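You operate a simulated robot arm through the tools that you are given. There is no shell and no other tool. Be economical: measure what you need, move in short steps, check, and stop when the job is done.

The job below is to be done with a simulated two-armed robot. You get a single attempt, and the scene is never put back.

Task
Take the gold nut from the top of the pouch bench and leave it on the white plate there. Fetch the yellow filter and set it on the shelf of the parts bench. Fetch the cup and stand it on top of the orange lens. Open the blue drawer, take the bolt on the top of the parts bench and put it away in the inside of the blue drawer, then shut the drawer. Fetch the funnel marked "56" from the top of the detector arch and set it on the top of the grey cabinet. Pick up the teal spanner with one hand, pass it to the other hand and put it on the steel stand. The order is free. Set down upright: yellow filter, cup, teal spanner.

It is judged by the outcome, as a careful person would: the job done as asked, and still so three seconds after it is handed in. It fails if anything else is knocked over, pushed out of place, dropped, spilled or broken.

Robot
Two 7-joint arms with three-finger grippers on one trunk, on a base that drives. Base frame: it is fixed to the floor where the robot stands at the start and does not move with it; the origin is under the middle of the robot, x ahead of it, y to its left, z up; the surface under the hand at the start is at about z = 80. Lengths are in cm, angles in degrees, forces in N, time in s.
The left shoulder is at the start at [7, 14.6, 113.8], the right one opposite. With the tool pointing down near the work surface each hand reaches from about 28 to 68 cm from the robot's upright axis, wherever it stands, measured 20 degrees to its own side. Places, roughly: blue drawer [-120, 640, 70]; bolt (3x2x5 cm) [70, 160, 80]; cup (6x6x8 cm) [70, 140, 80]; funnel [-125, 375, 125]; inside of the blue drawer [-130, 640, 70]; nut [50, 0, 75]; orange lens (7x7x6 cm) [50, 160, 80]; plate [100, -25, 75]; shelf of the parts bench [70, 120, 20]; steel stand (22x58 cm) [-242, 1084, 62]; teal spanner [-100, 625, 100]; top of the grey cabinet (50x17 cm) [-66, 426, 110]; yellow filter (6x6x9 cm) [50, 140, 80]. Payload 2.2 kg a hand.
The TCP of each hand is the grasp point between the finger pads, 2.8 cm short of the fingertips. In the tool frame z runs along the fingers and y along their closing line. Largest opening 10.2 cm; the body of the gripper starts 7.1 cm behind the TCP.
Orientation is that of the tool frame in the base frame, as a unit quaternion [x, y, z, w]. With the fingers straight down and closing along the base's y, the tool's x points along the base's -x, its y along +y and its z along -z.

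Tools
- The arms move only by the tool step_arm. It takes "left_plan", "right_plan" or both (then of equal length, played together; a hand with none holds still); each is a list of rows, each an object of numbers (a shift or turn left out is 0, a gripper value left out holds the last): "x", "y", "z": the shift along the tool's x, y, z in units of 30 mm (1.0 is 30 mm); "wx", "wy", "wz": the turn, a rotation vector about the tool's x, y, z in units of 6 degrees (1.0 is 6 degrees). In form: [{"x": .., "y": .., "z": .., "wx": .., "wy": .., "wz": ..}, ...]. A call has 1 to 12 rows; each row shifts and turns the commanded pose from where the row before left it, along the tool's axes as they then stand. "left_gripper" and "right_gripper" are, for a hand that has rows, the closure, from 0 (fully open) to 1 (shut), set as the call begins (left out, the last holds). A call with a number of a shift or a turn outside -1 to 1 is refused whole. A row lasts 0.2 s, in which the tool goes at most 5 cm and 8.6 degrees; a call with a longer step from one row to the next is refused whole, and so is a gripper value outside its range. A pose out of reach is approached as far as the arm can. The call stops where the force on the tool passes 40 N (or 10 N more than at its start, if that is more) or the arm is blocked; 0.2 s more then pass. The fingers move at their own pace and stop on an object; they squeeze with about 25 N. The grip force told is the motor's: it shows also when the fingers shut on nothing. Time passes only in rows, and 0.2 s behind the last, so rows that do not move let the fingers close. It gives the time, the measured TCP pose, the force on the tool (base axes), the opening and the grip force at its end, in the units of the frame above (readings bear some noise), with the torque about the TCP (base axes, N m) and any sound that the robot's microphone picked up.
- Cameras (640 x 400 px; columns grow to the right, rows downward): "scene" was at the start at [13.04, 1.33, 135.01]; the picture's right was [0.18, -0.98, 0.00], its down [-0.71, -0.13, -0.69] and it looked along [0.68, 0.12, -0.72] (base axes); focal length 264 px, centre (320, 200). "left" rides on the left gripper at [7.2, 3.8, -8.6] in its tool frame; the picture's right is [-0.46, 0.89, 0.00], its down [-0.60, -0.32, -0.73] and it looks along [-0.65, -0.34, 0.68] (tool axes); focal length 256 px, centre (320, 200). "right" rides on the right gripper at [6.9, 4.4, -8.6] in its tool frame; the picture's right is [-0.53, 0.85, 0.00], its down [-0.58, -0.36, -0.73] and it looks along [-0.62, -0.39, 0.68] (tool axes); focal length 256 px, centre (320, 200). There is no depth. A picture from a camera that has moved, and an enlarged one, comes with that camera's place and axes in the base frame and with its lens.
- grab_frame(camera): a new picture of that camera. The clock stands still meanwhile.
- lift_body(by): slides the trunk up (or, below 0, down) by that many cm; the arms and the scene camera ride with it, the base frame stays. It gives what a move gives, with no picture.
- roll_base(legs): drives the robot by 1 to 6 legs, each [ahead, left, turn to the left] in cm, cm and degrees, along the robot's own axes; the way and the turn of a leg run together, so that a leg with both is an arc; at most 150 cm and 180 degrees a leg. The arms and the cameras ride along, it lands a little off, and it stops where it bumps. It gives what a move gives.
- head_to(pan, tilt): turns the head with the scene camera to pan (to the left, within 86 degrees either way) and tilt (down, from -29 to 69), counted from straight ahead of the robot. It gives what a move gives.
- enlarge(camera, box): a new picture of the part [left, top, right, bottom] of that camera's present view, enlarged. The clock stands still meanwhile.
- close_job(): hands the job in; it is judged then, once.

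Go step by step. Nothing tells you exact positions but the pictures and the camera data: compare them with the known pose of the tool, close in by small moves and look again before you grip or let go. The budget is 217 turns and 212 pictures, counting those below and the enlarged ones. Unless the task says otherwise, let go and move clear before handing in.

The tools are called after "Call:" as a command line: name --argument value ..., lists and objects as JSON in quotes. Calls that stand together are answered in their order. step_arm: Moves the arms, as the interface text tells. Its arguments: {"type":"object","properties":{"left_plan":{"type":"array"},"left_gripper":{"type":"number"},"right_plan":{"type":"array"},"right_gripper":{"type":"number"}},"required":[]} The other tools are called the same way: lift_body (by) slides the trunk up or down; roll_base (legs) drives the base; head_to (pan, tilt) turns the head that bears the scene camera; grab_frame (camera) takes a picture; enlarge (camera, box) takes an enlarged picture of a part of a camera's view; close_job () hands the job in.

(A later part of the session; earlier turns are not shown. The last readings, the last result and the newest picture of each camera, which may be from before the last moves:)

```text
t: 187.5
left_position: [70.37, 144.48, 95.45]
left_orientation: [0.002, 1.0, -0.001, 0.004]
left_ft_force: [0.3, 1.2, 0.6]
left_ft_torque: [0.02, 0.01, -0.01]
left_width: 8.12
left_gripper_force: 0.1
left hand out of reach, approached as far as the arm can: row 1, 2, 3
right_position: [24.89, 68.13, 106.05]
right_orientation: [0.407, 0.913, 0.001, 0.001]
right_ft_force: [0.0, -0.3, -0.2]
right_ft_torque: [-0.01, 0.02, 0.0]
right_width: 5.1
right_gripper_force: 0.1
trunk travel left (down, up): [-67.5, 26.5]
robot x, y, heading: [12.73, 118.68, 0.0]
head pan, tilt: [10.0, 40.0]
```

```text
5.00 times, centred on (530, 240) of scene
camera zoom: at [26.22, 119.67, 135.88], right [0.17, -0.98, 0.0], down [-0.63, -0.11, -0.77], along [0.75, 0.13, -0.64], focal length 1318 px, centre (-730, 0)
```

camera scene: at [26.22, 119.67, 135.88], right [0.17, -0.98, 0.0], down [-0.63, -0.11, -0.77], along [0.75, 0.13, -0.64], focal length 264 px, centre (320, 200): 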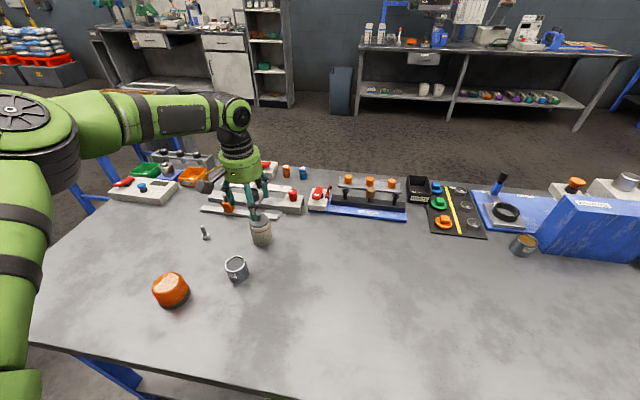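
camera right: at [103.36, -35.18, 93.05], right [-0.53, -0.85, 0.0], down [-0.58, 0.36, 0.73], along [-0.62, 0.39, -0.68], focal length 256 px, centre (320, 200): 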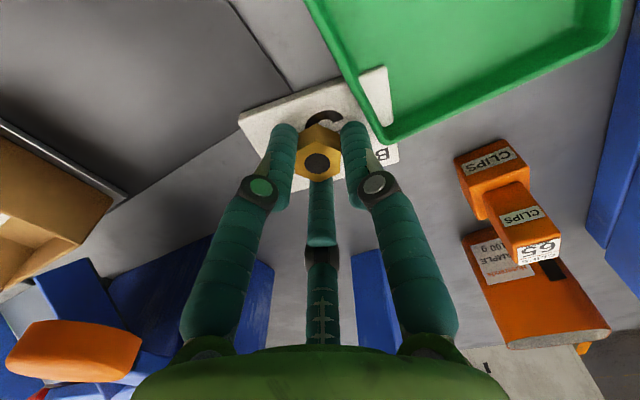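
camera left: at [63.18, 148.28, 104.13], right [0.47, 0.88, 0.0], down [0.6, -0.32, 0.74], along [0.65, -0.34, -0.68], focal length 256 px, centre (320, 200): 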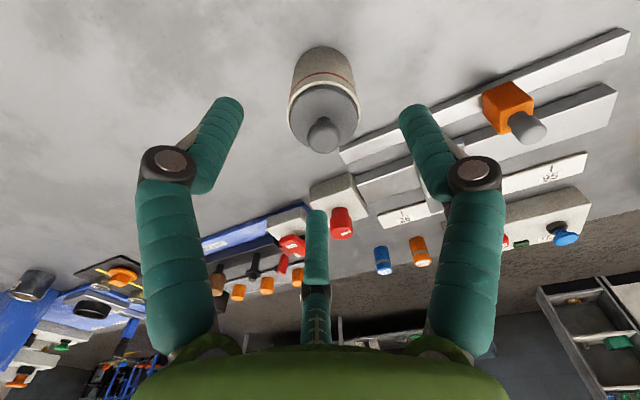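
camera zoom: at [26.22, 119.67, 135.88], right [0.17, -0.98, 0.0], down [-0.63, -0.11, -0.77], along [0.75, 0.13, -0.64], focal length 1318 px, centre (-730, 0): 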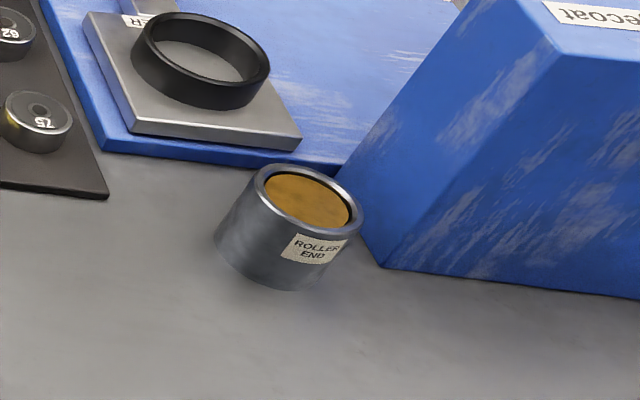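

No handle; the metal piece is a thick "roller end" part, so the canister stays my choice. The hand is over it; I lower.

Call:
step_arm --left_plan '[{"x": -0.2, "z": 0.6}, {"z": 0.7}, {"z": 0.7}]'

Call:
grab_frame --camera "left"

Call:
enlarge --camera "scene" --box '[190, 150, 310, 270]'

```text
t: 188.3
left_position: [68.92, 145.28, 90.39]
left_orientation: [0.001, 1.0, -0.001, 0.005]
left_ft_force: [0.7, -0.1, 0.4]
left_ft_torque: [0.01, -0.02, -0.03]
left_width: 8.2
left_gripper_force: 0.5
left hand out of reach, approached as far as the arm can: row 1, 2, 3
right_position: [24.84, 68.03, 106.07]
right_orientation: [0.407, 0.913, 0.001, 0.001]
right_ft_force: [-0.3, 0.2, 0.0]
right_ft_torque: [0.0, 0.02, 0.01]
right_width: 5.1
right_gripper_force: 0.0
trunk travel left (down, up): [-67.5, 26.5]
robot x, y, heading: [12.6, 118.25, -0.1]
head pan, tilt: [10.0, 40.0]
```

```text
123 pictures are left
camera left: at [61.7, 149.05, 98.95], right [0.47, 0.88, 0.0], down [0.6, -0.32, 0.74], along [0.65, -0.34, -0.68], focal length 256 px, centre (320, 200)
```

left: 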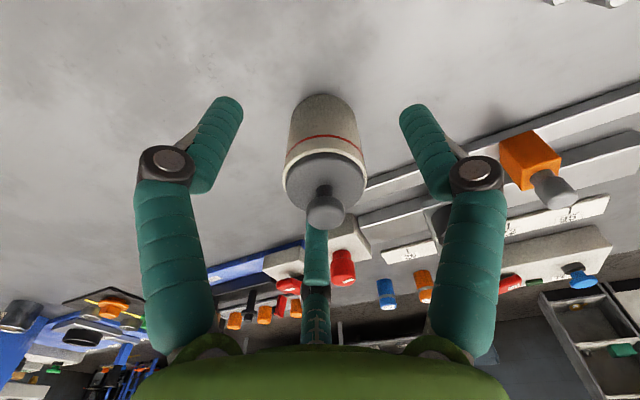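

```text
3.33 times, centred on (250, 210) of scene
camera zoom: at [26.14, 119.63, 135.89], right [0.17, -0.98, 0.0], down [-0.63, -0.11, -0.77], along [0.75, 0.13, -0.64], focal length 878 px, centre (553, 167)
```

zoom: 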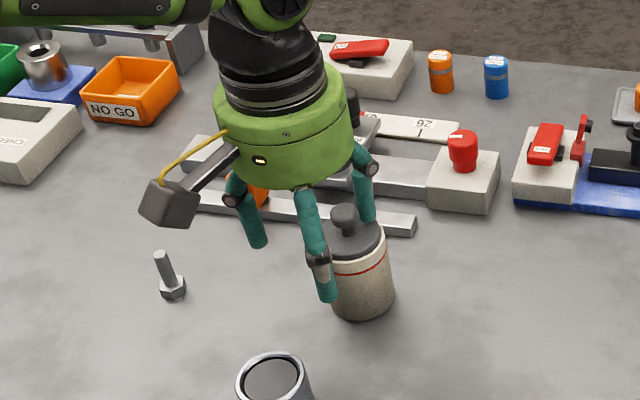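

Call:
step_arm --left_plan '[{"z": -0.9}, {"z": -0.9}]'

Call:
roll_base --legs '[[5, 0, 0]]'

Call:
step_arm --left_plan '[{"x": 0.9, "y": -0.3}, {"z": 0.1}]'

Call:
grab_frame --camera "left"

```text
t: 188.9
left_position: [68.92, 145.39, 96.03]
left_orientation: [0.001, 1.0, -0.001, 0.003]
left_ft_force: [0.1, -0.7, -0.1]
left_ft_torque: [-0.01, 0.0, 0.01]
left_width: 8.19
left_gripper_force: 0.0
right_position: [24.72, 68.05, 106.16]
right_orientation: [0.407, 0.913, 0.001, 0.001]
right_ft_force: [0.0, -0.2, 0.7]
right_ft_torque: [-0.01, 0.0, 0.03]
right_width: 5.1
right_gripper_force: 0.2
trunk travel left (down, up): [-67.5, 26.5]
robot x, y, heading: [12.68, 118.22, 0.2]
head pan, tilt: [10.0, 40.0]
```

```text
t: 189.7
left_position: [69.64, 145.39, 96.0]
left_orientation: [0.001, 1.0, -0.001, 0.004]
left_ft_force: [0.3, 1.3, -0.1]
left_ft_torque: [0.0, 0.0, -0.02]
left_width: 8.16
left_gripper_force: 0.0
right_position: [25.7, 68.05, 106.09]
right_orientation: [0.407, 0.913, -0.001, 0.001]
right_ft_force: [0.1, -0.3, 0.0]
right_ft_torque: [-0.01, 0.05, -0.04]
right_width: 5.12
right_gripper_force: 0.1
trunk travel left (down, up): [-67.5, 26.5]
robot x, y, heading: [13.8, 118.08, 0.1]
head pan, tilt: [10.0, 40.0]
stopped in leg 1: the robot was blocked; the commanded pose is now the measured one
```

```text
t: 190.3
left_position: [67.05, 144.6, 95.77]
left_orientation: [-0.001, 1.0, -0.001, 0.004]
left_ft_force: [-0.2, 0.2, -0.2]
left_ft_torque: [0.01, 0.02, 0.01]
left_width: 8.14
left_gripper_force: 0.0
right_position: [25.75, 67.97, 105.96]
right_orientation: [0.407, 0.914, 0.0, 0.001]
right_ft_force: [0.6, -0.5, 0.3]
right_ft_torque: [-0.02, 0.01, -0.03]
right_width: 5.07
right_gripper_force: 0.1
trunk travel left (down, up): [-67.5, 26.5]
robot x, y, heading: [13.27, 117.97, -0.2]
head pan, tilt: [10.0, 40.0]
```

```text
121 pictures are left
camera left: at [59.78, 148.32, 104.28], right [0.47, 0.89, 0.0], down [0.6, -0.32, 0.74], along [0.65, -0.34, -0.68], focal length 256 px, centre (320, 200)
```

left: 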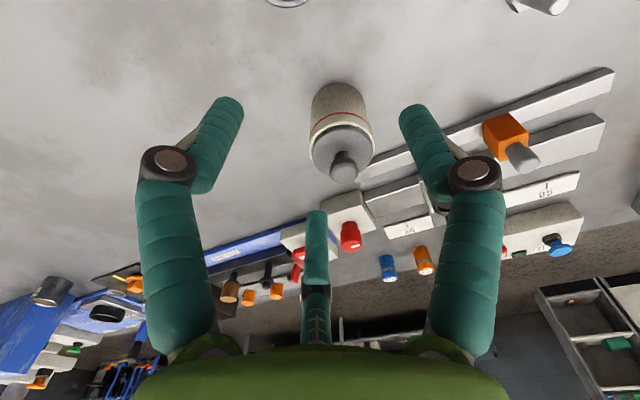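

The base is at its limit. The arm seems in an awkward posture, so I bring it back to its starting stance relative to the robot and extend afresh.

Call:
roll_base --legs '[[-1, 0, 0]]'

Call:
step_arm --left_plan '[{"z": -1}, {"z": -1}, {"z": -1}, {"z": -1, "x": 0.8}, {"z": -0.8, "x": 0.8}, {"x": 0.8, "y": 0.8}, {"x": 0.3, "y": 0.9}, {"y": 0.9}]'

Call:
grab_frame --camera "scene"

```text
t: 191.1
left_position: [66.18, 144.62, 95.72]
left_orientation: [0.001, 1.0, -0.001, 0.002]
left_ft_force: [1.0, 0.2, 0.0]
left_ft_torque: [-0.01, 0.05, -0.03]
left_width: 8.14
left_gripper_force: 0.1
right_position: [24.92, 68.16, 106.05]
right_orientation: [0.407, 0.913, 0.0, 0.0]
right_ft_force: [0.8, -0.6, 0.0]
right_ft_torque: [-0.01, 0.04, 0.01]
right_width: 5.11
right_gripper_force: 0.0
trunk travel left (down, up): [-67.5, 26.5]
robot x, y, heading: [12.18, 118.63, 0.1]
head pan, tilt: [10.0, 40.0]
```

```text
t: 192.9
left_position: [57.81, 152.56, 110.0]
left_orientation: [0.001, 1.0, -0.001, 0.004]
left_ft_force: [0.7, -0.1, -1.0]
left_ft_torque: [-0.01, -0.01, -0.02]
left_width: 8.16
left_gripper_force: 0.1
right_position: [24.69, 67.96, 106.08]
right_orientation: [0.407, 0.914, 0.0, 0.001]
right_ft_force: [-0.3, 0.2, 0.8]
right_ft_torque: [0.01, 0.02, -0.01]
right_width: 5.09
right_gripper_force: 0.1
trunk travel left (down, up): [-67.5, 26.5]
robot x, y, heading: [12.41, 118.48, 0.2]
head pan, tilt: [10.0, 40.0]
```

```text
120 pictures are left
camera scene: at [25.99, 119.71, 135.89], right [0.17, -0.98, 0.0], down [-0.63, -0.11, -0.77], along [0.75, 0.13, -0.64], focal length 264 px, centre (320, 200)
```

scene: 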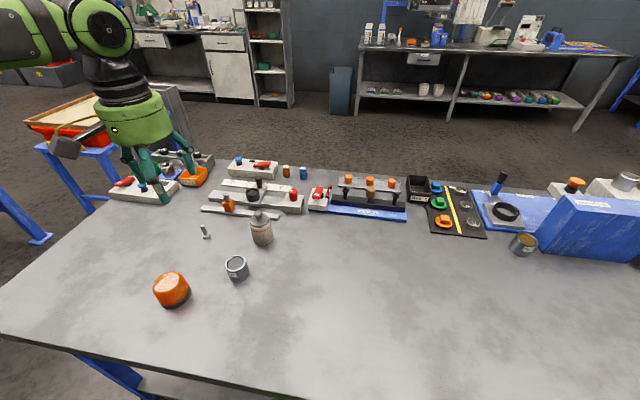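

Call:
step_arm --left_plan '[{"z": 0.9}, {"z": 0.9}, {"z": 0.9}, {"z": 0.9}, {"x": -0.8}, {"x": -0.8}, {"x": -0.8}, {"x": -0.8}, {"x": -0.8}, {"y": -0.7, "x": -0.3}, {"y": -0.7}, {"y": -0.7}]'

```text
t: 195.5
left_position: [70.69, 145.97, 99.42]
left_orientation: [0.0, 1.0, -0.001, 0.005]
left_ft_force: [-0.1, 0.0, -0.2]
left_ft_torque: [0.04, 0.0, 0.0]
left_width: 8.13
left_gripper_force: 0.2
right_position: [24.77, 67.97, 106.11]
right_orientation: [0.407, 0.914, 0.0, 0.002]
right_ft_force: [-0.2, 0.0, 0.7]
right_ft_torque: [0.0, 0.01, 0.0]
right_width: 5.09
right_gripper_force: 0.1
trunk travel left (down, up): [-67.5, 26.5]
robot x, y, heading: [12.53, 118.59, 0.3]
head pan, tilt: [10.0, 40.0]
```

Call:
step_arm --left_plan '[{"y": -0.55}, {"z": 0.7}, {"z": 0.7}]'

Call:
grab_frame --camera "left"

```text
t: 196.3
left_position: [70.21, 144.58, 95.35]
left_orientation: [0.002, 1.0, -0.002, 0.005]
left_ft_force: [-0.4, -0.2, 0.0]
left_ft_torque: [0.02, 0.03, 0.01]
left_width: 8.13
left_gripper_force: 0.1
left hand out of reach, approached as far as the arm can: row 3
right_position: [24.67, 67.99, 106.17]
right_orientation: [0.407, 0.913, 0.001, 0.001]
right_ft_force: [-0.5, 0.6, 0.2]
right_ft_torque: [0.02, 0.04, 0.01]
right_width: 5.1
right_gripper_force: 0.2
trunk travel left (down, up): [-67.5, 26.5]
robot x, y, heading: [12.77, 118.24, -0.1]
head pan, tilt: [10.0, 40.0]
```

```text
119 pictures are left
camera left: at [62.98, 148.38, 103.91], right [0.47, 0.88, 0.0], down [0.6, -0.32, 0.74], along [0.65, -0.34, -0.67], focal length 256 px, centre (320, 200)
```

left: 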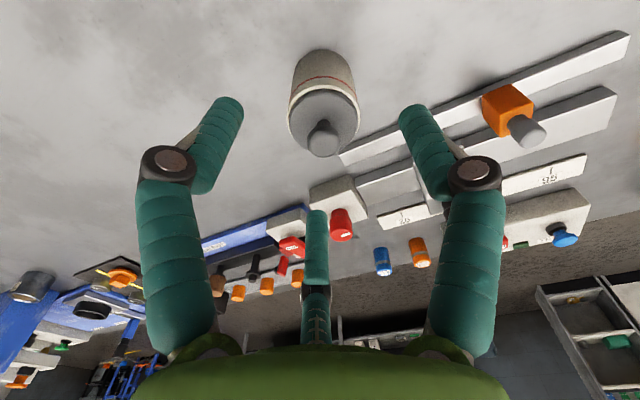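

It's arm-length limited; lowering the trunk 8 cm brings the hand down without losing reach.

Call:
lift_body --by -6

Call:
step_arm --left_plan '[{"x": -0.3, "y": -0.1}]'

Call:
grab_frame --camera "left"

```text
t: 197.3
left_position: [70.37, 144.68, 89.44]
left_orientation: [0.002, 1.0, -0.001, 0.006]
left_ft_force: [-0.2, 0.1, -0.1]
left_ft_torque: [0.01, -0.02, 0.01]
left_width: 8.18
left_gripper_force: 0.5
right_position: [24.71, 68.14, 100.1]
right_orientation: [0.407, 0.914, 0.0, 0.001]
right_ft_force: [0.0, 0.2, 0.2]
right_ft_torque: [-0.05, -0.01, 0.0]
right_width: 5.09
right_gripper_force: 0.1
trunk travel left (down, up): [-61.5, 32.5]
robot x, y, heading: [12.48, 118.56, -0.2]
head pan, tilt: [10.0, 40.0]
```

```text
t: 197.7
left_position: [70.25, 144.54, 89.31]
left_orientation: [0.002, 1.0, -0.002, 0.005]
left_ft_force: [0.1, -0.9, 0.2]
left_ft_torque: [0.0, 0.0, 0.02]
left_width: 8.17
left_gripper_force: 0.1
left hand out of reach, approached as far as the arm can: row 1
right_position: [24.76, 68.0, 100.05]
right_orientation: [0.407, 0.913, 0.0, 0.001]
right_ft_force: [0.4, -0.2, 0.7]
right_ft_torque: [0.0, -0.01, 0.03]
right_width: 5.11
right_gripper_force: 0.0
trunk travel left (down, up): [-61.5, 32.5]
robot x, y, heading: [12.43, 118.39, -0.0]
head pan, tilt: [10.0, 40.0]
```

```text
118 pictures are left
camera left: at [62.99, 148.37, 97.95], right [0.47, 0.88, 0.0], down [0.6, -0.32, 0.74], along [0.65, -0.34, -0.67], focal length 256 px, centre (320, 200)
```

left: 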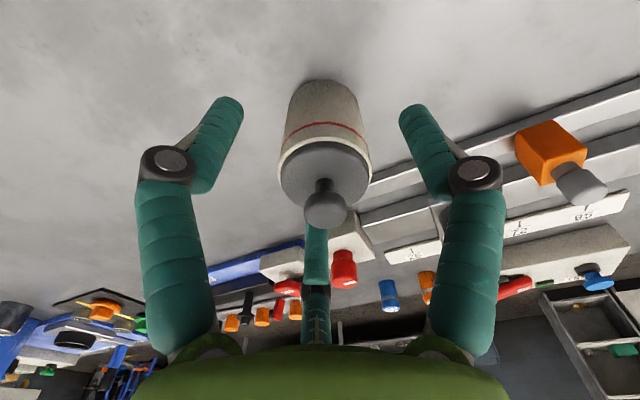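

Call:
lift_body --by -3.5

Call:
enlarge --camera "scene" --box '[190, 150, 310, 270]'

Call:
grab_frame --camera "left"

```text
t: 198.4
left_position: [70.09, 144.69, 85.58]
left_orientation: [0.002, 1.0, -0.001, 0.003]
left_ft_force: [0.0, 0.4, 0.1]
left_ft_torque: [0.01, 0.01, 0.03]
left_width: 8.78
left_gripper_force: 0.3
right_position: [24.73, 68.02, 96.59]
right_orientation: [0.407, 0.914, 0.0, 0.002]
right_ft_force: [-0.6, 1.0, 0.1]
right_ft_torque: [-0.03, -0.02, -0.02]
right_width: 5.11
right_gripper_force: 0.0
trunk travel left (down, up): [-58.0, 36.0]
robot x, y, heading: [12.44, 118.08, 0.1]
head pan, tilt: [10.0, 40.0]
```

```text
3.33 times, centred on (250, 210) of scene
camera zoom: at [25.99, 119.74, 126.36], right [0.17, -0.98, 0.0], down [-0.63, -0.11, -0.77], along [0.75, 0.13, -0.64], focal length 878 px, centre (553, 167)
```

zoom: 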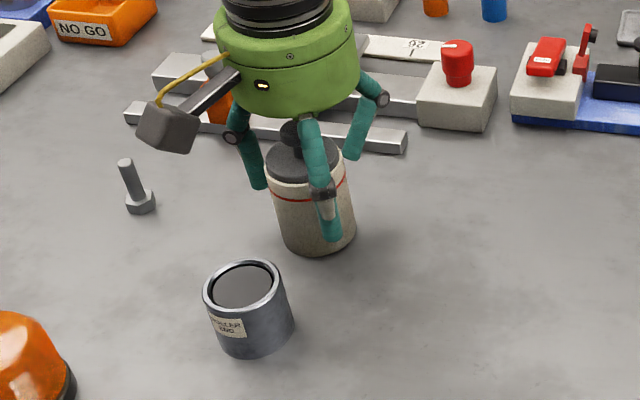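

```text
116 pictures are left
camera left: at [62.92, 148.5, 94.26], right [0.47, 0.88, 0.0], down [0.6, -0.32, 0.74], along [0.65, -0.34, -0.68], focal length 256 px, centre (320, 200)
```

left: 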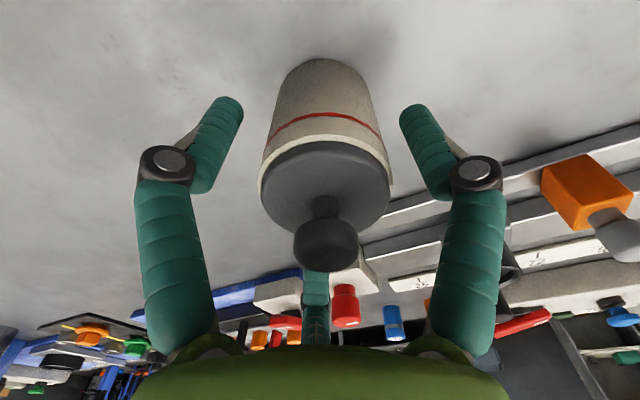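

Call:
step_arm --left_plan '[{}, {}]' --left_gripper 0

Call:
step_arm --left_plan '[{}, {}, {}, {}]' --left_gripper 1

Call:
grab_frame --camera "left"

Call:
enlarge --camera "scene" --box '[190, 150, 310, 270]'

```text
t: 199.1
left_position: [70.26, 144.51, 85.84]
left_orientation: [0.001, 1.0, -0.002, 0.005]
left_ft_force: [0.2, -0.5, -0.7]
left_ft_torque: [-0.01, -0.02, -0.04]
left_width: 10.19
left_gripper_force: 0.1
right_position: [24.65, 68.03, 96.64]
right_orientation: [0.407, 0.914, 0.001, 0.001]
right_ft_force: [-0.1, -0.3, -1.0]
right_ft_torque: [-0.03, 0.0, 0.01]
right_width: 5.11
right_gripper_force: 0.0
trunk travel left (down, up): [-58.0, 36.0]
robot x, y, heading: [12.3, 118.15, 0.0]
head pan, tilt: [10.0, 40.0]
```

```text
t: 200.1
left_position: [70.2, 144.5, 86.01]
left_orientation: [0.001, 1.0, -0.001, 0.007]
left_ft_force: [3.0, 0.2, 7.4]
left_ft_torque: [0.13, 0.1, -0.04]
left_width: 5.54
left_gripper_force: 24.5
right_position: [24.69, 67.95, 96.62]
right_orientation: [0.407, 0.913, 0.001, 0.001]
right_ft_force: [0.5, 0.2, 1.1]
right_ft_torque: [-0.04, 0.02, -0.05]
right_width: 5.08
right_gripper_force: 0.0
trunk travel left (down, up): [-58.0, 36.0]
robot x, y, heading: [12.43, 117.97, -0.1]
head pan, tilt: [10.0, 40.0]
```

```text
115 pictures are left
camera left: at [62.97, 148.36, 94.54], right [0.47, 0.88, 0.0], down [0.59, -0.32, 0.74], along [0.66, -0.34, -0.67], focal length 256 px, centre (320, 200)
```

left: 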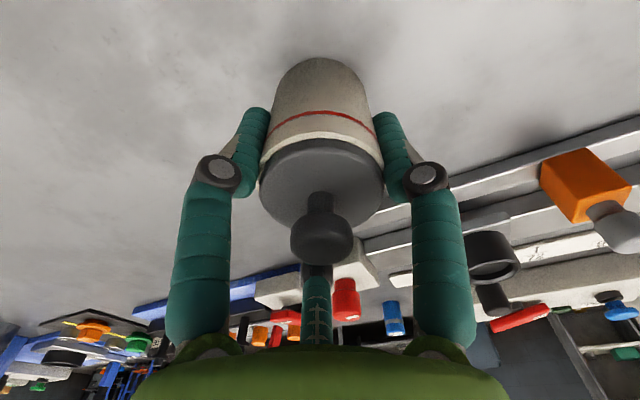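

```text
3.33 times, centred on (250, 210) of scene
camera zoom: at [25.91, 119.61, 126.41], right [0.17, -0.98, 0.0], down [-0.63, -0.11, -0.77], along [0.75, 0.13, -0.64], focal length 878 px, centre (553, 167)
```

zoom: 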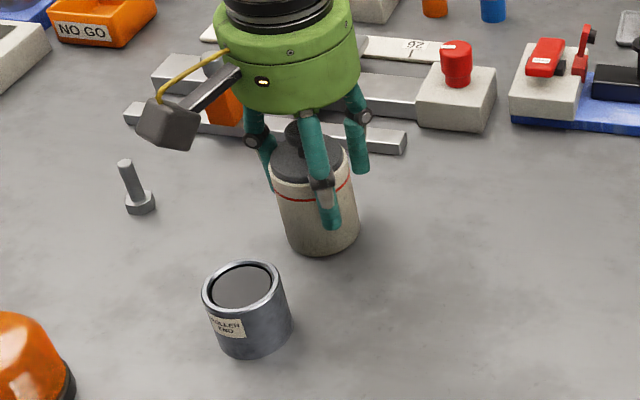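

The cup is gripped (5.5 cm wide). I lift with the trunk and then look at the lens.

Call:
lift_body --by 14

Call:
step_arm --left_plan '[{"x": 0.9}, {"x": 0.9}, {"x": 0.9}, {"x": 0.9}, {"x": 0.9}, {"x": 0.9}, {"y": 0.9}, {"y": 0.9}, {"y": 0.9}]'

Call:
grab_frame --camera "left"

Call:
grab_frame --camera "scene"

```text
t: 201.7
left_position: [70.39, 144.55, 99.67]
left_orientation: [0.001, 1.0, -0.002, 0.005]
left_ft_force: [0.4, -0.7, -1.9]
left_ft_torque: [0.0, -0.01, 0.0]
left_width: 5.46
left_gripper_force: 25.4
right_position: [24.72, 68.03, 110.65]
right_orientation: [0.406, 0.914, 0.0, 0.001]
right_ft_force: [-0.5, -0.4, 0.2]
right_ft_torque: [0.01, -0.02, 0.03]
right_width: 5.09
right_gripper_force: 0.0
trunk travel left (down, up): [-72.0, 22.0]
robot x, y, heading: [12.42, 118.18, 0.1]
head pan, tilt: [10.0, 40.0]
```

```text
t: 203.7
left_position: [54.11, 152.93, 99.79]
left_orientation: [0.0, 1.0, -0.001, 0.006]
left_ft_force: [-1.0, -0.7, -1.4]
left_ft_torque: [-0.01, -0.05, -0.02]
left_width: 5.44
left_gripper_force: 25.1
right_position: [24.57, 68.15, 110.71]
right_orientation: [0.407, 0.914, 0.001, 0.001]
right_ft_force: [-0.5, -0.9, 0.7]
right_ft_torque: [-0.01, -0.02, -0.01]
right_width: 5.12
right_gripper_force: 0.1
trunk travel left (down, up): [-72.0, 22.0]
robot x, y, heading: [12.58, 118.41, -0.2]
head pan, tilt: [10.0, 40.0]
```

```text
113 pictures are left
camera left: at [46.67, 156.65, 108.34], right [0.47, 0.88, 0.0], down [0.59, -0.32, 0.74], along [0.65, -0.34, -0.67], focal length 256 px, centre (320, 200)
```

left: 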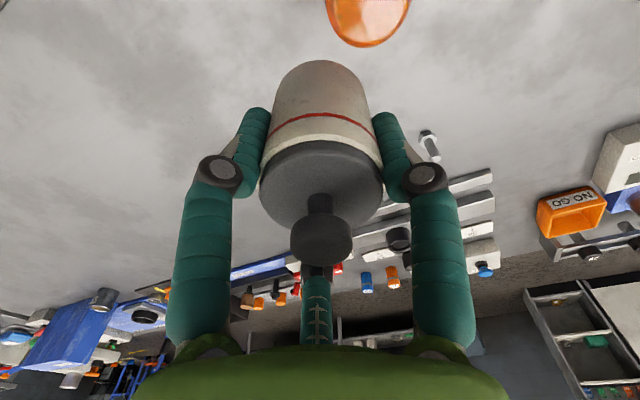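

```text
112 pictures are left
camera scene: at [25.92, 119.76, 140.4], right [0.17, -0.98, 0.0], down [-0.63, -0.11, -0.77], along [0.75, 0.13, -0.64], focal length 264 px, centre (320, 200)
```

scene: 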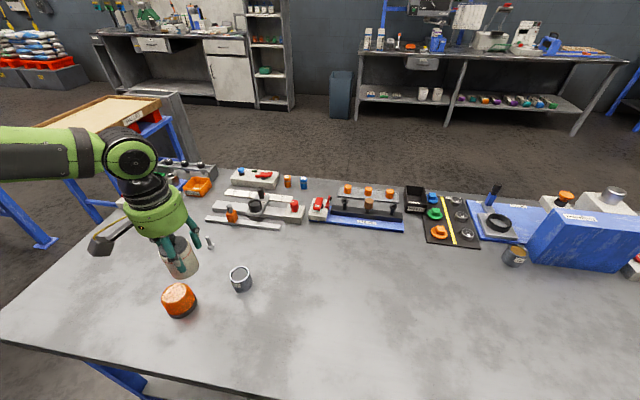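

Call:
enlarge --camera "scene" --box '[150, 230, 270, 330]'

```text
4.00 times, centred on (210, 280) of scene
camera zoom: at [25.92, 119.76, 140.4], right [0.17, -0.98, 0.0], down [-0.63, -0.11, -0.77], along [0.75, 0.13, -0.64], focal length 1054 px, centre (760, -120)
```

zoom: 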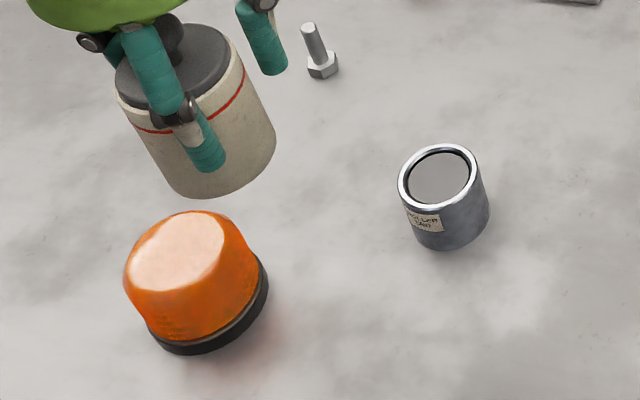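

Call:
step_arm --left_plan '[{"x": 0.4, "y": 0.8}, {"x": 0.33, "y": 0.83}, {"z": 0.6}, {"z": 0.6}]'

Call:
head_to --pan 40 --tilt 40

Call:
grab_frame --camera "left"

Call:
grab_frame --camera "scene"

```text
t: 204.7
left_position: [51.97, 157.55, 96.02]
left_orientation: [0.002, 1.0, -0.003, 0.006]
left_ft_force: [0.5, 0.9, -1.8]
left_ft_torque: [0.0, -0.03, 0.01]
left_width: 5.44
left_gripper_force: 25.1
right_position: [24.66, 68.09, 110.6]
right_orientation: [0.407, 0.914, 0.0, 0.001]
right_ft_force: [0.2, -0.3, 0.7]
right_ft_torque: [0.0, -0.02, 0.02]
right_width: 5.09
right_gripper_force: 0.2
trunk travel left (down, up): [-72.0, 22.0]
robot x, y, heading: [12.46, 117.95, 0.1]
head pan, tilt: [10.0, 40.0]
```

```text
t: 205.7
left_position: [52.04, 157.55, 96.05]
left_orientation: [0.0, 1.0, -0.002, 0.004]
left_ft_force: [0.3, 0.1, -1.6]
left_ft_torque: [0.03, 0.01, -0.01]
left_width: 5.45
left_gripper_force: 25.5
right_position: [24.76, 68.03, 110.59]
right_orientation: [0.407, 0.913, 0.0, 0.001]
right_ft_force: [0.1, -0.3, -0.4]
right_ft_torque: [-0.02, 0.04, 0.03]
right_width: 5.1
right_gripper_force: 0.0
trunk travel left (down, up): [-72.0, 22.0]
robot x, y, heading: [12.66, 117.86, 0.1]
head pan, tilt: [40.0, 40.0]
```

```text
110 pictures are left
camera left: at [44.68, 161.37, 104.73], right [0.47, 0.88, 0.0], down [0.6, -0.32, 0.74], along [0.65, -0.34, -0.67], focal length 256 px, centre (320, 200)
```

left: 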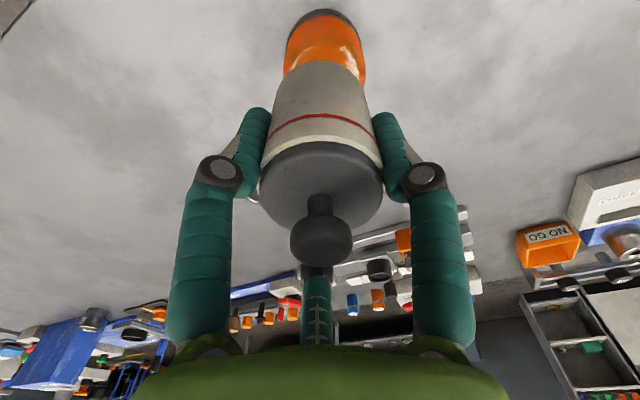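

```text
109 pictures are left
camera scene: at [24.15, 123.63, 140.39], right [0.64, -0.77, 0.0], down [-0.49, -0.41, -0.77], along [0.59, 0.49, -0.64], focal length 264 px, centre (320, 200)
```

scene: 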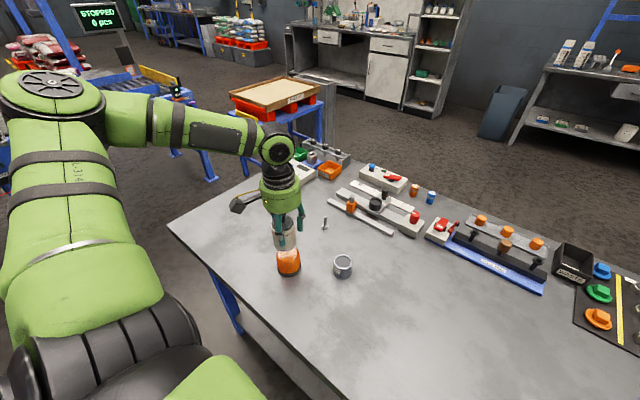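

Call:
enlarge --camera "scene" --box '[240, 170, 340, 290]'

Call:
step_arm --left_plan '[{"y": 0.1, "z": 0.4}, {"z": 0.3}]'

Call:
step_arm --left_plan '[{"z": 0.2}]'

Call:
enlarge --camera "scene" --box '[240, 170, 340, 290]'

```text
3.33 times, centred on (290, 230) of scene
camera zoom: at [24.15, 123.63, 140.39], right [0.64, -0.77, 0.0], down [-0.49, -0.41, -0.77], along [0.59, 0.49, -0.64], focal length 878 px, centre (420, 100)
```

zoom: 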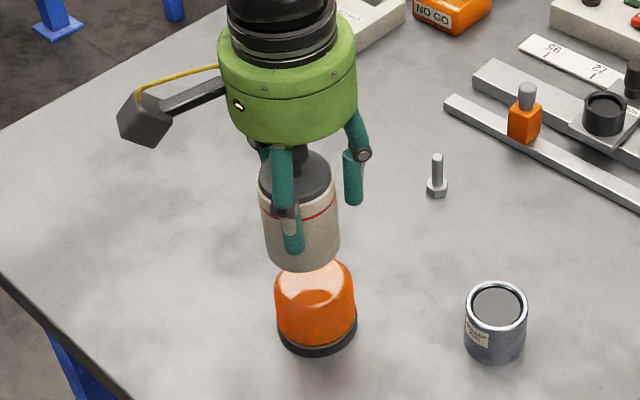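

```text
t: 206.3
left_position: [52.07, 157.93, 93.91]
left_orientation: [0.001, 1.0, -0.002, 0.005]
left_ft_force: [0.3, 1.6, -2.0]
left_ft_torque: [0.03, -0.03, 0.02]
left_width: 5.43
left_gripper_force: 24.9
right_position: [24.65, 68.05, 110.64]
right_orientation: [0.406, 0.914, 0.0, 0.0]
right_ft_force: [1.1, 0.7, 0.8]
right_ft_torque: [0.0, -0.01, 0.02]
right_width: 5.12
right_gripper_force: 0.1
trunk travel left (down, up): [-72.0, 22.0]
robot x, y, heading: [12.16, 118.55, -0.2]
head pan, tilt: [40.0, 40.0]
```

```text
t: 206.7
left_position: [52.08, 158.03, 93.22]
left_orientation: [0.0, 1.0, -0.002, 0.005]
left_ft_force: [0.1, -0.6, -1.4]
left_ft_torque: [-0.03, 0.0, 0.0]
left_width: 5.42
left_gripper_force: 25.2
right_position: [24.81, 68.04, 110.57]
right_orientation: [0.407, 0.914, 0.001, 0.002]
right_ft_force: [0.4, 0.1, -1.2]
right_ft_torque: [-0.02, -0.01, -0.03]
right_width: 5.08
right_gripper_force: 0.1
trunk travel left (down, up): [-72.0, 22.0]
robot x, y, heading: [12.2, 117.99, 0.1]
head pan, tilt: [40.0, 40.0]
```

```text
3.33 times, centred on (290, 230) of scene
camera zoom: at [24.17, 123.68, 140.38], right [0.64, -0.77, 0.0], down [-0.49, -0.41, -0.77], along [0.59, 0.49, -0.64], focal length 878 px, centre (420, 100)
```

zoom: 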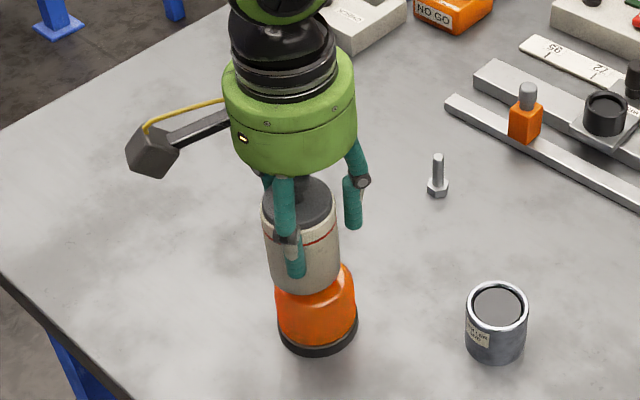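

Call:
step_arm --left_plan '[{"y": -0.1, "z": 0.15}, {"z": 0.1}]'

Call:
step_arm --left_plan '[{"z": 0.1}]'

Call:
step_arm --left_plan '[{"z": 0.1}]'

```text
t: 207.3
left_position: [51.99, 157.64, 92.64]
left_orientation: [0.001, 1.0, -0.001, 0.004]
left_ft_force: [-1.0, 0.0, -2.2]
left_ft_torque: [0.0, -0.01, -0.03]
left_width: 5.4
left_gripper_force: 24.8
right_position: [24.72, 68.03, 110.55]
right_orientation: [0.406, 0.914, 0.0, 0.001]
right_ft_force: [0.0, 0.1, -1.2]
right_ft_torque: [0.0, -0.02, 0.01]
right_width: 5.13
right_gripper_force: 0.0
trunk travel left (down, up): [-72.0, 22.0]
robot x, y, heading: [12.66, 118.13, -0.3]
head pan, tilt: [40.0, 40.0]
```

```text
t: 207.7
left_position: [51.86, 157.52, 92.39]
left_orientation: [0.002, 1.0, -0.002, 0.005]
left_ft_force: [-0.3, -0.1, -1.7]
left_ft_torque: [0.0, -0.03, 0.02]
left_width: 5.4
left_gripper_force: 25.0
right_position: [24.65, 68.04, 110.58]
right_orientation: [0.407, 0.913, 0.001, 0.001]
right_ft_force: [-0.4, -0.4, -0.5]
right_ft_torque: [0.0, 0.02, 0.02]
right_width: 5.12
right_gripper_force: 0.0
trunk travel left (down, up): [-72.0, 22.0]
robot x, y, heading: [12.33, 118.44, -0.1]
head pan, tilt: [40.0, 40.0]
```

```text
t: 208.1
left_position: [51.96, 157.72, 92.0]
left_orientation: [0.002, 1.0, -0.001, 0.005]
left_ft_force: [-0.8, -0.2, -1.5]
left_ft_torque: [-0.02, -0.01, 0.02]
left_width: 5.41
left_gripper_force: 24.8
right_position: [24.68, 68.02, 110.65]
right_orientation: [0.406, 0.914, 0.0, 0.002]
right_ft_force: [0.1, -0.4, -0.2]
right_ft_torque: [0.0, -0.01, -0.02]
right_width: 5.09
right_gripper_force: 0.1
trunk travel left (down, up): [-72.0, 22.0]
robot x, y, heading: [12.4, 118.17, 0.1]
head pan, tilt: [40.0, 40.0]
```

Call:
step_arm --left_plan '[{"z": 0.1}]'

Call:
step_arm --left_plan '[{"z": 0.1}]'

Call:
enlarge --camera "scene" --box '[240, 170, 340, 290]'

```text
t: 208.5
left_position: [51.94, 157.47, 91.78]
left_orientation: [0.001, 1.0, -0.001, 0.006]
left_ft_force: [-1.8, 0.6, 4.0]
left_ft_torque: [-0.01, 0.05, -0.03]
left_width: 5.41
left_gripper_force: 25.4
right_position: [24.64, 68.09, 110.54]
right_orientation: [0.406, 0.914, 0.0, 0.002]
right_ft_force: [1.1, 0.6, 0.9]
right_ft_torque: [0.01, 0.02, -0.01]
right_width: 5.11
right_gripper_force: 0.0
trunk travel left (down, up): [-72.0, 22.0]
robot x, y, heading: [12.27, 118.85, -0.4]
head pan, tilt: [40.0, 40.0]
```

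```text
t: 208.9
left_position: [51.97, 157.59, 91.74]
left_orientation: [0.0, 1.0, 0.0, 0.008]
left_ft_force: [-3.1, 5.7, 18.6]
left_ft_torque: [0.3, 0.35, -0.07]
left_width: 5.4
left_gripper_force: 25.2
right_position: [24.43, 67.92, 110.6]
right_orientation: [0.406, 0.914, 0.002, 0.002]
right_ft_force: [0.2, 0.7, -0.5]
right_ft_torque: [0.0, 0.01, -0.03]
right_width: 5.09
right_gripper_force: 0.0
trunk travel left (down, up): [-72.0, 22.0]
robot x, y, heading: [12.17, 118.33, -0.0]
head pan, tilt: [40.0, 40.0]
```

```text
3.33 times, centred on (290, 230) of scene
camera zoom: at [23.79, 123.5, 140.46], right [0.64, -0.77, 0.0], down [-0.49, -0.41, -0.77], along [0.59, 0.49, -0.64], focal length 878 px, centre (420, 100)
```

zoom: 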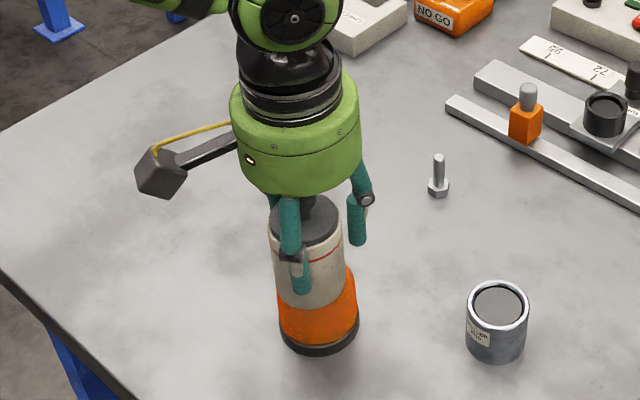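

Contact. Release and rise straight up.

Call:
step_arm --left_plan '[{"z": -0.1}, {}]'

Call:
step_arm --left_plan '[{}, {}, {}, {"z": -0.3}, {"z": -0.6}, {"z": -0.7}, {"z": -0.8}, {"z": -0.8}, {"z": -0.8}]' --left_gripper 0.15

Call:
enlarge --camera "scene" --box '[240, 150, 340, 290]'

Call:
grab_frame --camera "left"

```text
t: 209.5
left_position: [51.85, 157.49, 91.75]
left_orientation: [0.0, 1.0, -0.002, 0.006]
left_ft_force: [-1.3, 3.3, 7.5]
left_ft_torque: [0.17, -0.06, 0.05]
left_width: 5.33
left_gripper_force: 25.2
right_position: [24.64, 67.93, 110.56]
right_orientation: [0.406, 0.914, 0.001, 0.002]
right_ft_force: [0.2, -0.6, -0.1]
right_ft_torque: [0.0, 0.01, 0.01]
right_width: 5.11
right_gripper_force: 0.0
trunk travel left (down, up): [-72.0, 22.0]
robot x, y, heading: [12.68, 118.28, 0.3]
head pan, tilt: [40.0, 40.0]
```

```text
t: 211.5
left_position: [51.79, 157.66, 103.64]
left_orientation: [0.001, 1.0, -0.002, 0.006]
left_ft_force: [0.6, -0.3, 1.1]
left_ft_torque: [0.02, 0.0, 0.01]
left_width: 8.65
left_gripper_force: 0.0
right_position: [24.71, 67.93, 110.6]
right_orientation: [0.407, 0.914, 0.001, 0.001]
right_ft_force: [0.3, -0.6, -0.3]
right_ft_torque: [-0.02, -0.02, -0.02]
right_width: 5.09
right_gripper_force: 0.0
trunk travel left (down, up): [-72.0, 22.0]
robot x, y, heading: [12.36, 118.33, -0.4]
head pan, tilt: [40.0, 40.0]
```

```text
2.86 times, centred on (290, 220) of scene
camera zoom: at [24.07, 123.59, 140.39], right [0.64, -0.77, 0.0], down [-0.49, -0.41, -0.77], along [0.59, 0.49, -0.64], focal length 753 px, centre (406, 143)
```

zoom: 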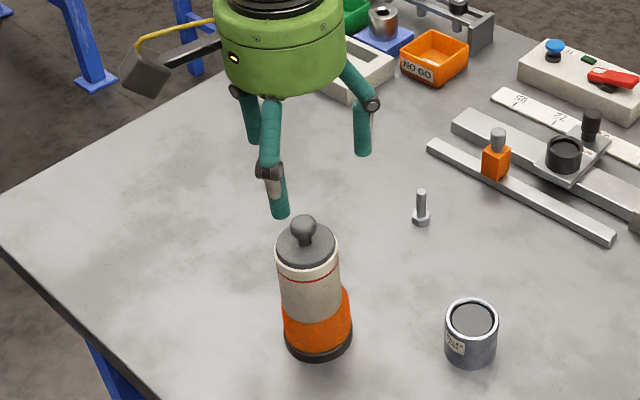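

```text
104 pictures are left
camera left: at [44.55, 161.43, 112.19], right [0.47, 0.88, 0.0], down [0.6, -0.32, 0.74], along [0.65, -0.34, -0.67], focal length 256 px, centre (320, 200)
```

left: 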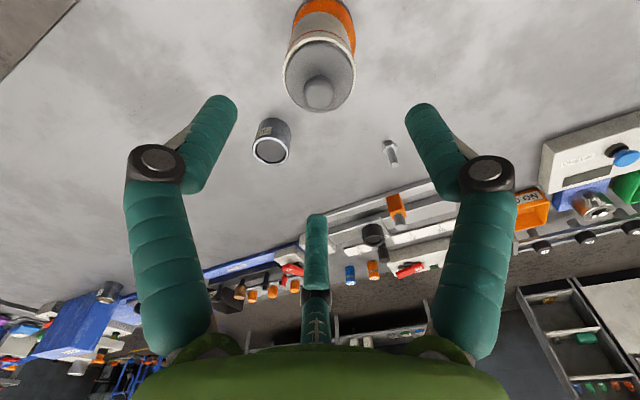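

The cup stands on the lens. Next the bolt at ~(69.5,159.8): shift the base left and approach.

Call:
roll_base --legs '[[0, 13, 0]]'

Call:
step_arm --left_plan '[{"x": -0.9}, {"x": -0.9}, {"x": -0.9}, {"x": -0.9}, {"x": -0.9}, {"x": -0.9, "y": -0.3}, {"x": -0.2, "y": -0.8}, {"y": -0.8}, {"y": -0.8}, {"y": -0.8}]' --left_gripper 0.4

Call:
grab_frame --camera "left"

```text
t: 212.8
left_position: [51.91, 170.16, 103.8]
left_orientation: [0.002, 1.0, -0.001, 0.005]
left_ft_force: [1.3, -0.5, 1.3]
left_ft_torque: [0.02, 0.02, 0.0]
left_width: 8.67
left_gripper_force: 0.0
right_position: [24.65, 80.66, 110.53]
right_orientation: [0.407, 0.913, 0.001, 0.001]
right_ft_force: [0.4, 0.4, -0.7]
right_ft_torque: [0.02, 0.01, -0.02]
right_width: 5.09
right_gripper_force: 0.1
trunk travel left (down, up): [-72.0, 22.0]
robot x, y, heading: [12.22, 131.06, 0.0]
head pan, tilt: [40.0, 40.0]
```

```text
t: 214.9
left_position: [68.6, 159.54, 103.94]
left_orientation: [0.001, 1.0, -0.001, 0.006]
left_ft_force: [0.4, 0.6, -0.7]
left_ft_torque: [-0.03, 0.01, 0.0]
left_width: 6.09
left_gripper_force: 0.0
right_position: [24.57, 80.6, 110.54]
right_orientation: [0.407, 0.913, 0.002, 0.0]
right_ft_force: [-0.5, -0.4, -1.9]
right_ft_torque: [0.02, 0.03, -0.01]
right_width: 5.08
right_gripper_force: 0.0
trunk travel left (down, up): [-72.0, 22.0]
robot x, y, heading: [12.37, 130.81, 0.0]
head pan, tilt: [40.0, 40.0]
```

```text
103 pictures are left
camera left: at [61.29, 163.41, 112.51], right [0.47, 0.88, 0.0], down [0.6, -0.32, 0.74], along [0.65, -0.34, -0.67], focal length 256 px, centre (320, 200)
```

left: 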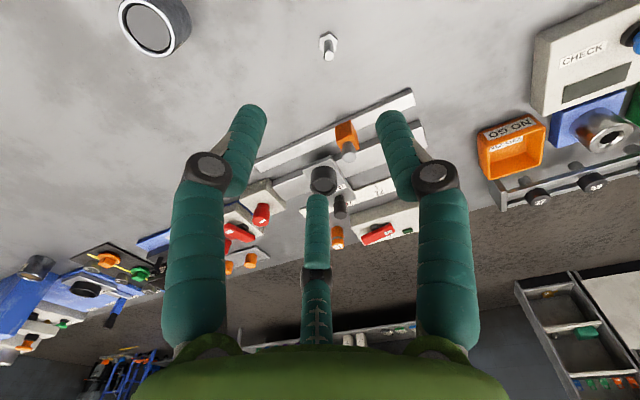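

Call:
step_arm --left_plan '[{"x": -0.33, "y": 0.18}]'

Call:
lift_body --by -12

Call:
grab_frame --camera "left"

```text
t: 215.3
left_position: [69.87, 160.27, 103.92]
left_orientation: [0.002, 1.0, -0.002, 0.005]
left_ft_force: [-0.1, 0.5, -0.4]
left_ft_torque: [-0.01, -0.01, 0.03]
left_width: 6.13
left_gripper_force: 0.0
right_position: [24.79, 80.82, 110.63]
right_orientation: [0.408, 0.913, 0.002, 0.001]
right_ft_force: [0.4, 0.3, -0.4]
right_ft_torque: [-0.01, -0.02, 0.05]
right_width: 5.09
right_gripper_force: 0.0
trunk travel left (down, up): [-72.0, 22.0]
robot x, y, heading: [12.74, 130.88, 0.2]
head pan, tilt: [40.0, 40.0]
```

```text
t: 216.8
left_position: [69.81, 160.39, 91.92]
left_orientation: [0.003, 1.0, -0.001, 0.005]
left_ft_force: [-0.5, 0.3, -1.0]
left_ft_torque: [-0.04, 0.02, 0.01]
left_width: 6.13
left_gripper_force: 0.0
right_position: [24.67, 80.79, 98.59]
right_orientation: [0.407, 0.913, 0.0, 0.001]
right_ft_force: [-0.1, -0.2, -0.2]
right_ft_torque: [0.0, 0.03, 0.03]
right_width: 5.08
right_gripper_force: 0.1
trunk travel left (down, up): [-60.0, 34.0]
robot x, y, heading: [12.66, 131.0, -0.0]
head pan, tilt: [40.0, 40.0]
```

```text
102 pictures are left
camera left: at [62.42, 164.13, 100.48], right [0.47, 0.88, 0.0], down [0.59, -0.32, 0.74], along [0.65, -0.34, -0.67], focal length 256 px, centre (320, 200)
```

left: 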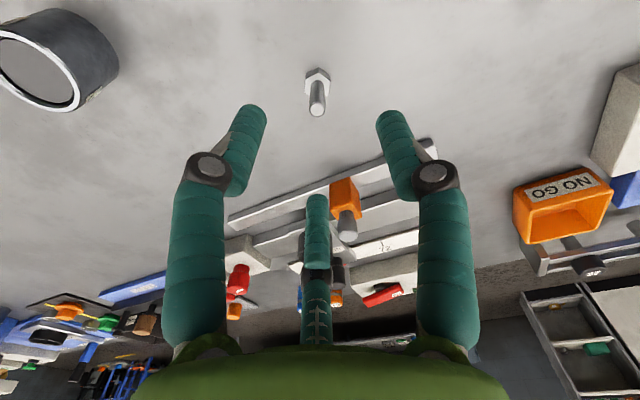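

Call:
step_arm --left_plan '[{"x": 0.12}]'

Call:
lift_body --by -7.8

Call:
grab_frame --camera "left"

```text
t: 217.2
left_position: [69.34, 160.33, 91.94]
left_orientation: [0.001, 1.0, -0.002, 0.007]
left_ft_force: [0.4, 0.6, -0.1]
left_ft_torque: [0.0, 0.02, -0.03]
left_width: 6.13
left_gripper_force: 0.0
right_position: [24.6, 80.84, 98.57]
right_orientation: [0.407, 0.913, 0.0, 0.001]
right_ft_force: [-0.3, -0.1, -0.5]
right_ft_torque: [0.02, -0.01, 0.04]
right_width: 5.09
right_gripper_force: 0.0
trunk travel left (down, up): [-60.0, 34.0]
robot x, y, heading: [12.77, 130.92, -0.1]
head pan, tilt: [40.0, 40.0]
```

```text
t: 218.4
left_position: [69.41, 160.33, 84.1]
left_orientation: [0.002, 1.0, -0.002, 0.006]
left_ft_force: [0.5, -0.5, -0.6]
left_ft_torque: [-0.02, 0.02, -0.01]
left_width: 6.11
left_gripper_force: 0.1
right_position: [24.56, 80.85, 90.76]
right_orientation: [0.407, 0.913, 0.0, 0.001]
right_ft_force: [0.2, -0.2, -0.7]
right_ft_torque: [-0.01, 0.0, -0.04]
right_width: 5.13
right_gripper_force: 0.1
trunk travel left (down, up): [-52.2, 41.8]
robot x, y, heading: [12.31, 131.35, -0.2]
head pan, tilt: [40.0, 40.0]
```

```text
101 pictures are left
camera left: at [62.04, 164.12, 92.64], right [0.47, 0.88, 0.0], down [0.59, -0.32, 0.74], along [0.65, -0.34, -0.67], focal length 256 px, centre (320, 200)
```

left: 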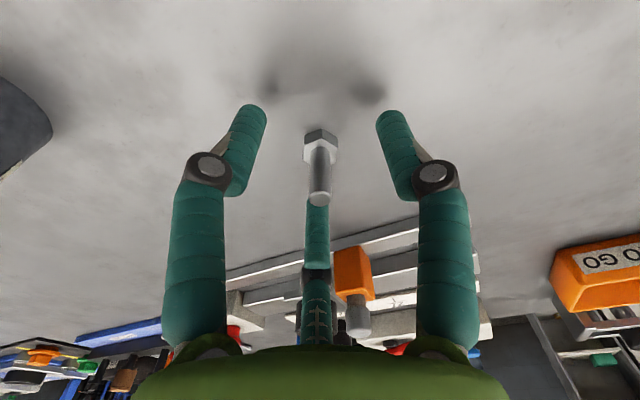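

Call:
step_arm --left_plan '[{}, {}, {}, {}]' --left_gripper 1

Call:
lift_body --by 22

Call:
grab_frame --camera "left"

```text
t: 219.4
left_position: [69.39, 160.28, 84.04]
left_orientation: [0.001, 1.0, -0.003, 0.005]
left_ft_force: [1.3, 0.3, 1.9]
left_ft_torque: [0.05, 0.0, 0.0]
left_width: 0.96
left_gripper_force: 24.9
right_position: [24.66, 80.82, 90.75]
right_orientation: [0.408, 0.913, 0.0, 0.001]
right_ft_force: [1.1, 0.0, 0.3]
right_ft_torque: [0.03, 0.01, 0.01]
right_width: 5.1
right_gripper_force: 0.1
trunk travel left (down, up): [-52.2, 41.8]
robot x, y, heading: [12.6, 131.13, 0.2]
head pan, tilt: [40.0, 40.0]
```

```text
t: 221.7
left_position: [69.38, 160.32, 106.06]
left_orientation: [0.002, 1.0, -0.002, 0.005]
left_ft_force: [-0.5, -0.4, -0.7]
left_ft_torque: [-0.04, 0.02, 0.03]
left_width: 0.98
left_gripper_force: 24.8
right_position: [24.71, 80.79, 112.77]
right_orientation: [0.408, 0.913, 0.0, 0.002]
right_ft_force: [-0.4, 0.2, 0.6]
right_ft_torque: [-0.01, 0.0, 0.0]
right_width: 5.11
right_gripper_force: 0.1
trunk travel left (down, up): [-74.2, 19.8]
robot x, y, heading: [12.23, 130.75, -0.1]
head pan, tilt: [40.0, 40.0]
```

```text
100 pictures are left
camera left: at [62.07, 164.12, 114.61], right [0.47, 0.88, 0.0], down [0.6, -0.32, 0.74], along [0.65, -0.34, -0.67], focal length 256 px, centre (320, 200)
```

left: 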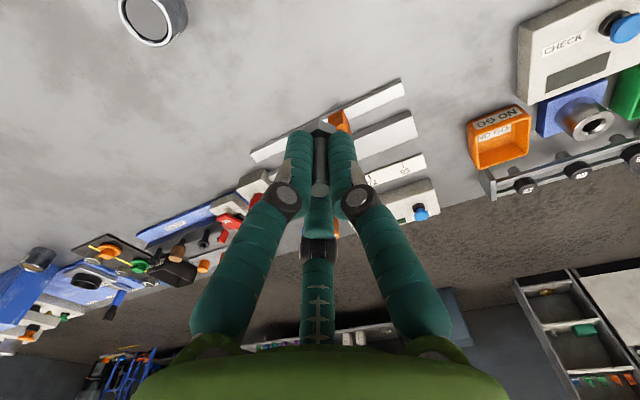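

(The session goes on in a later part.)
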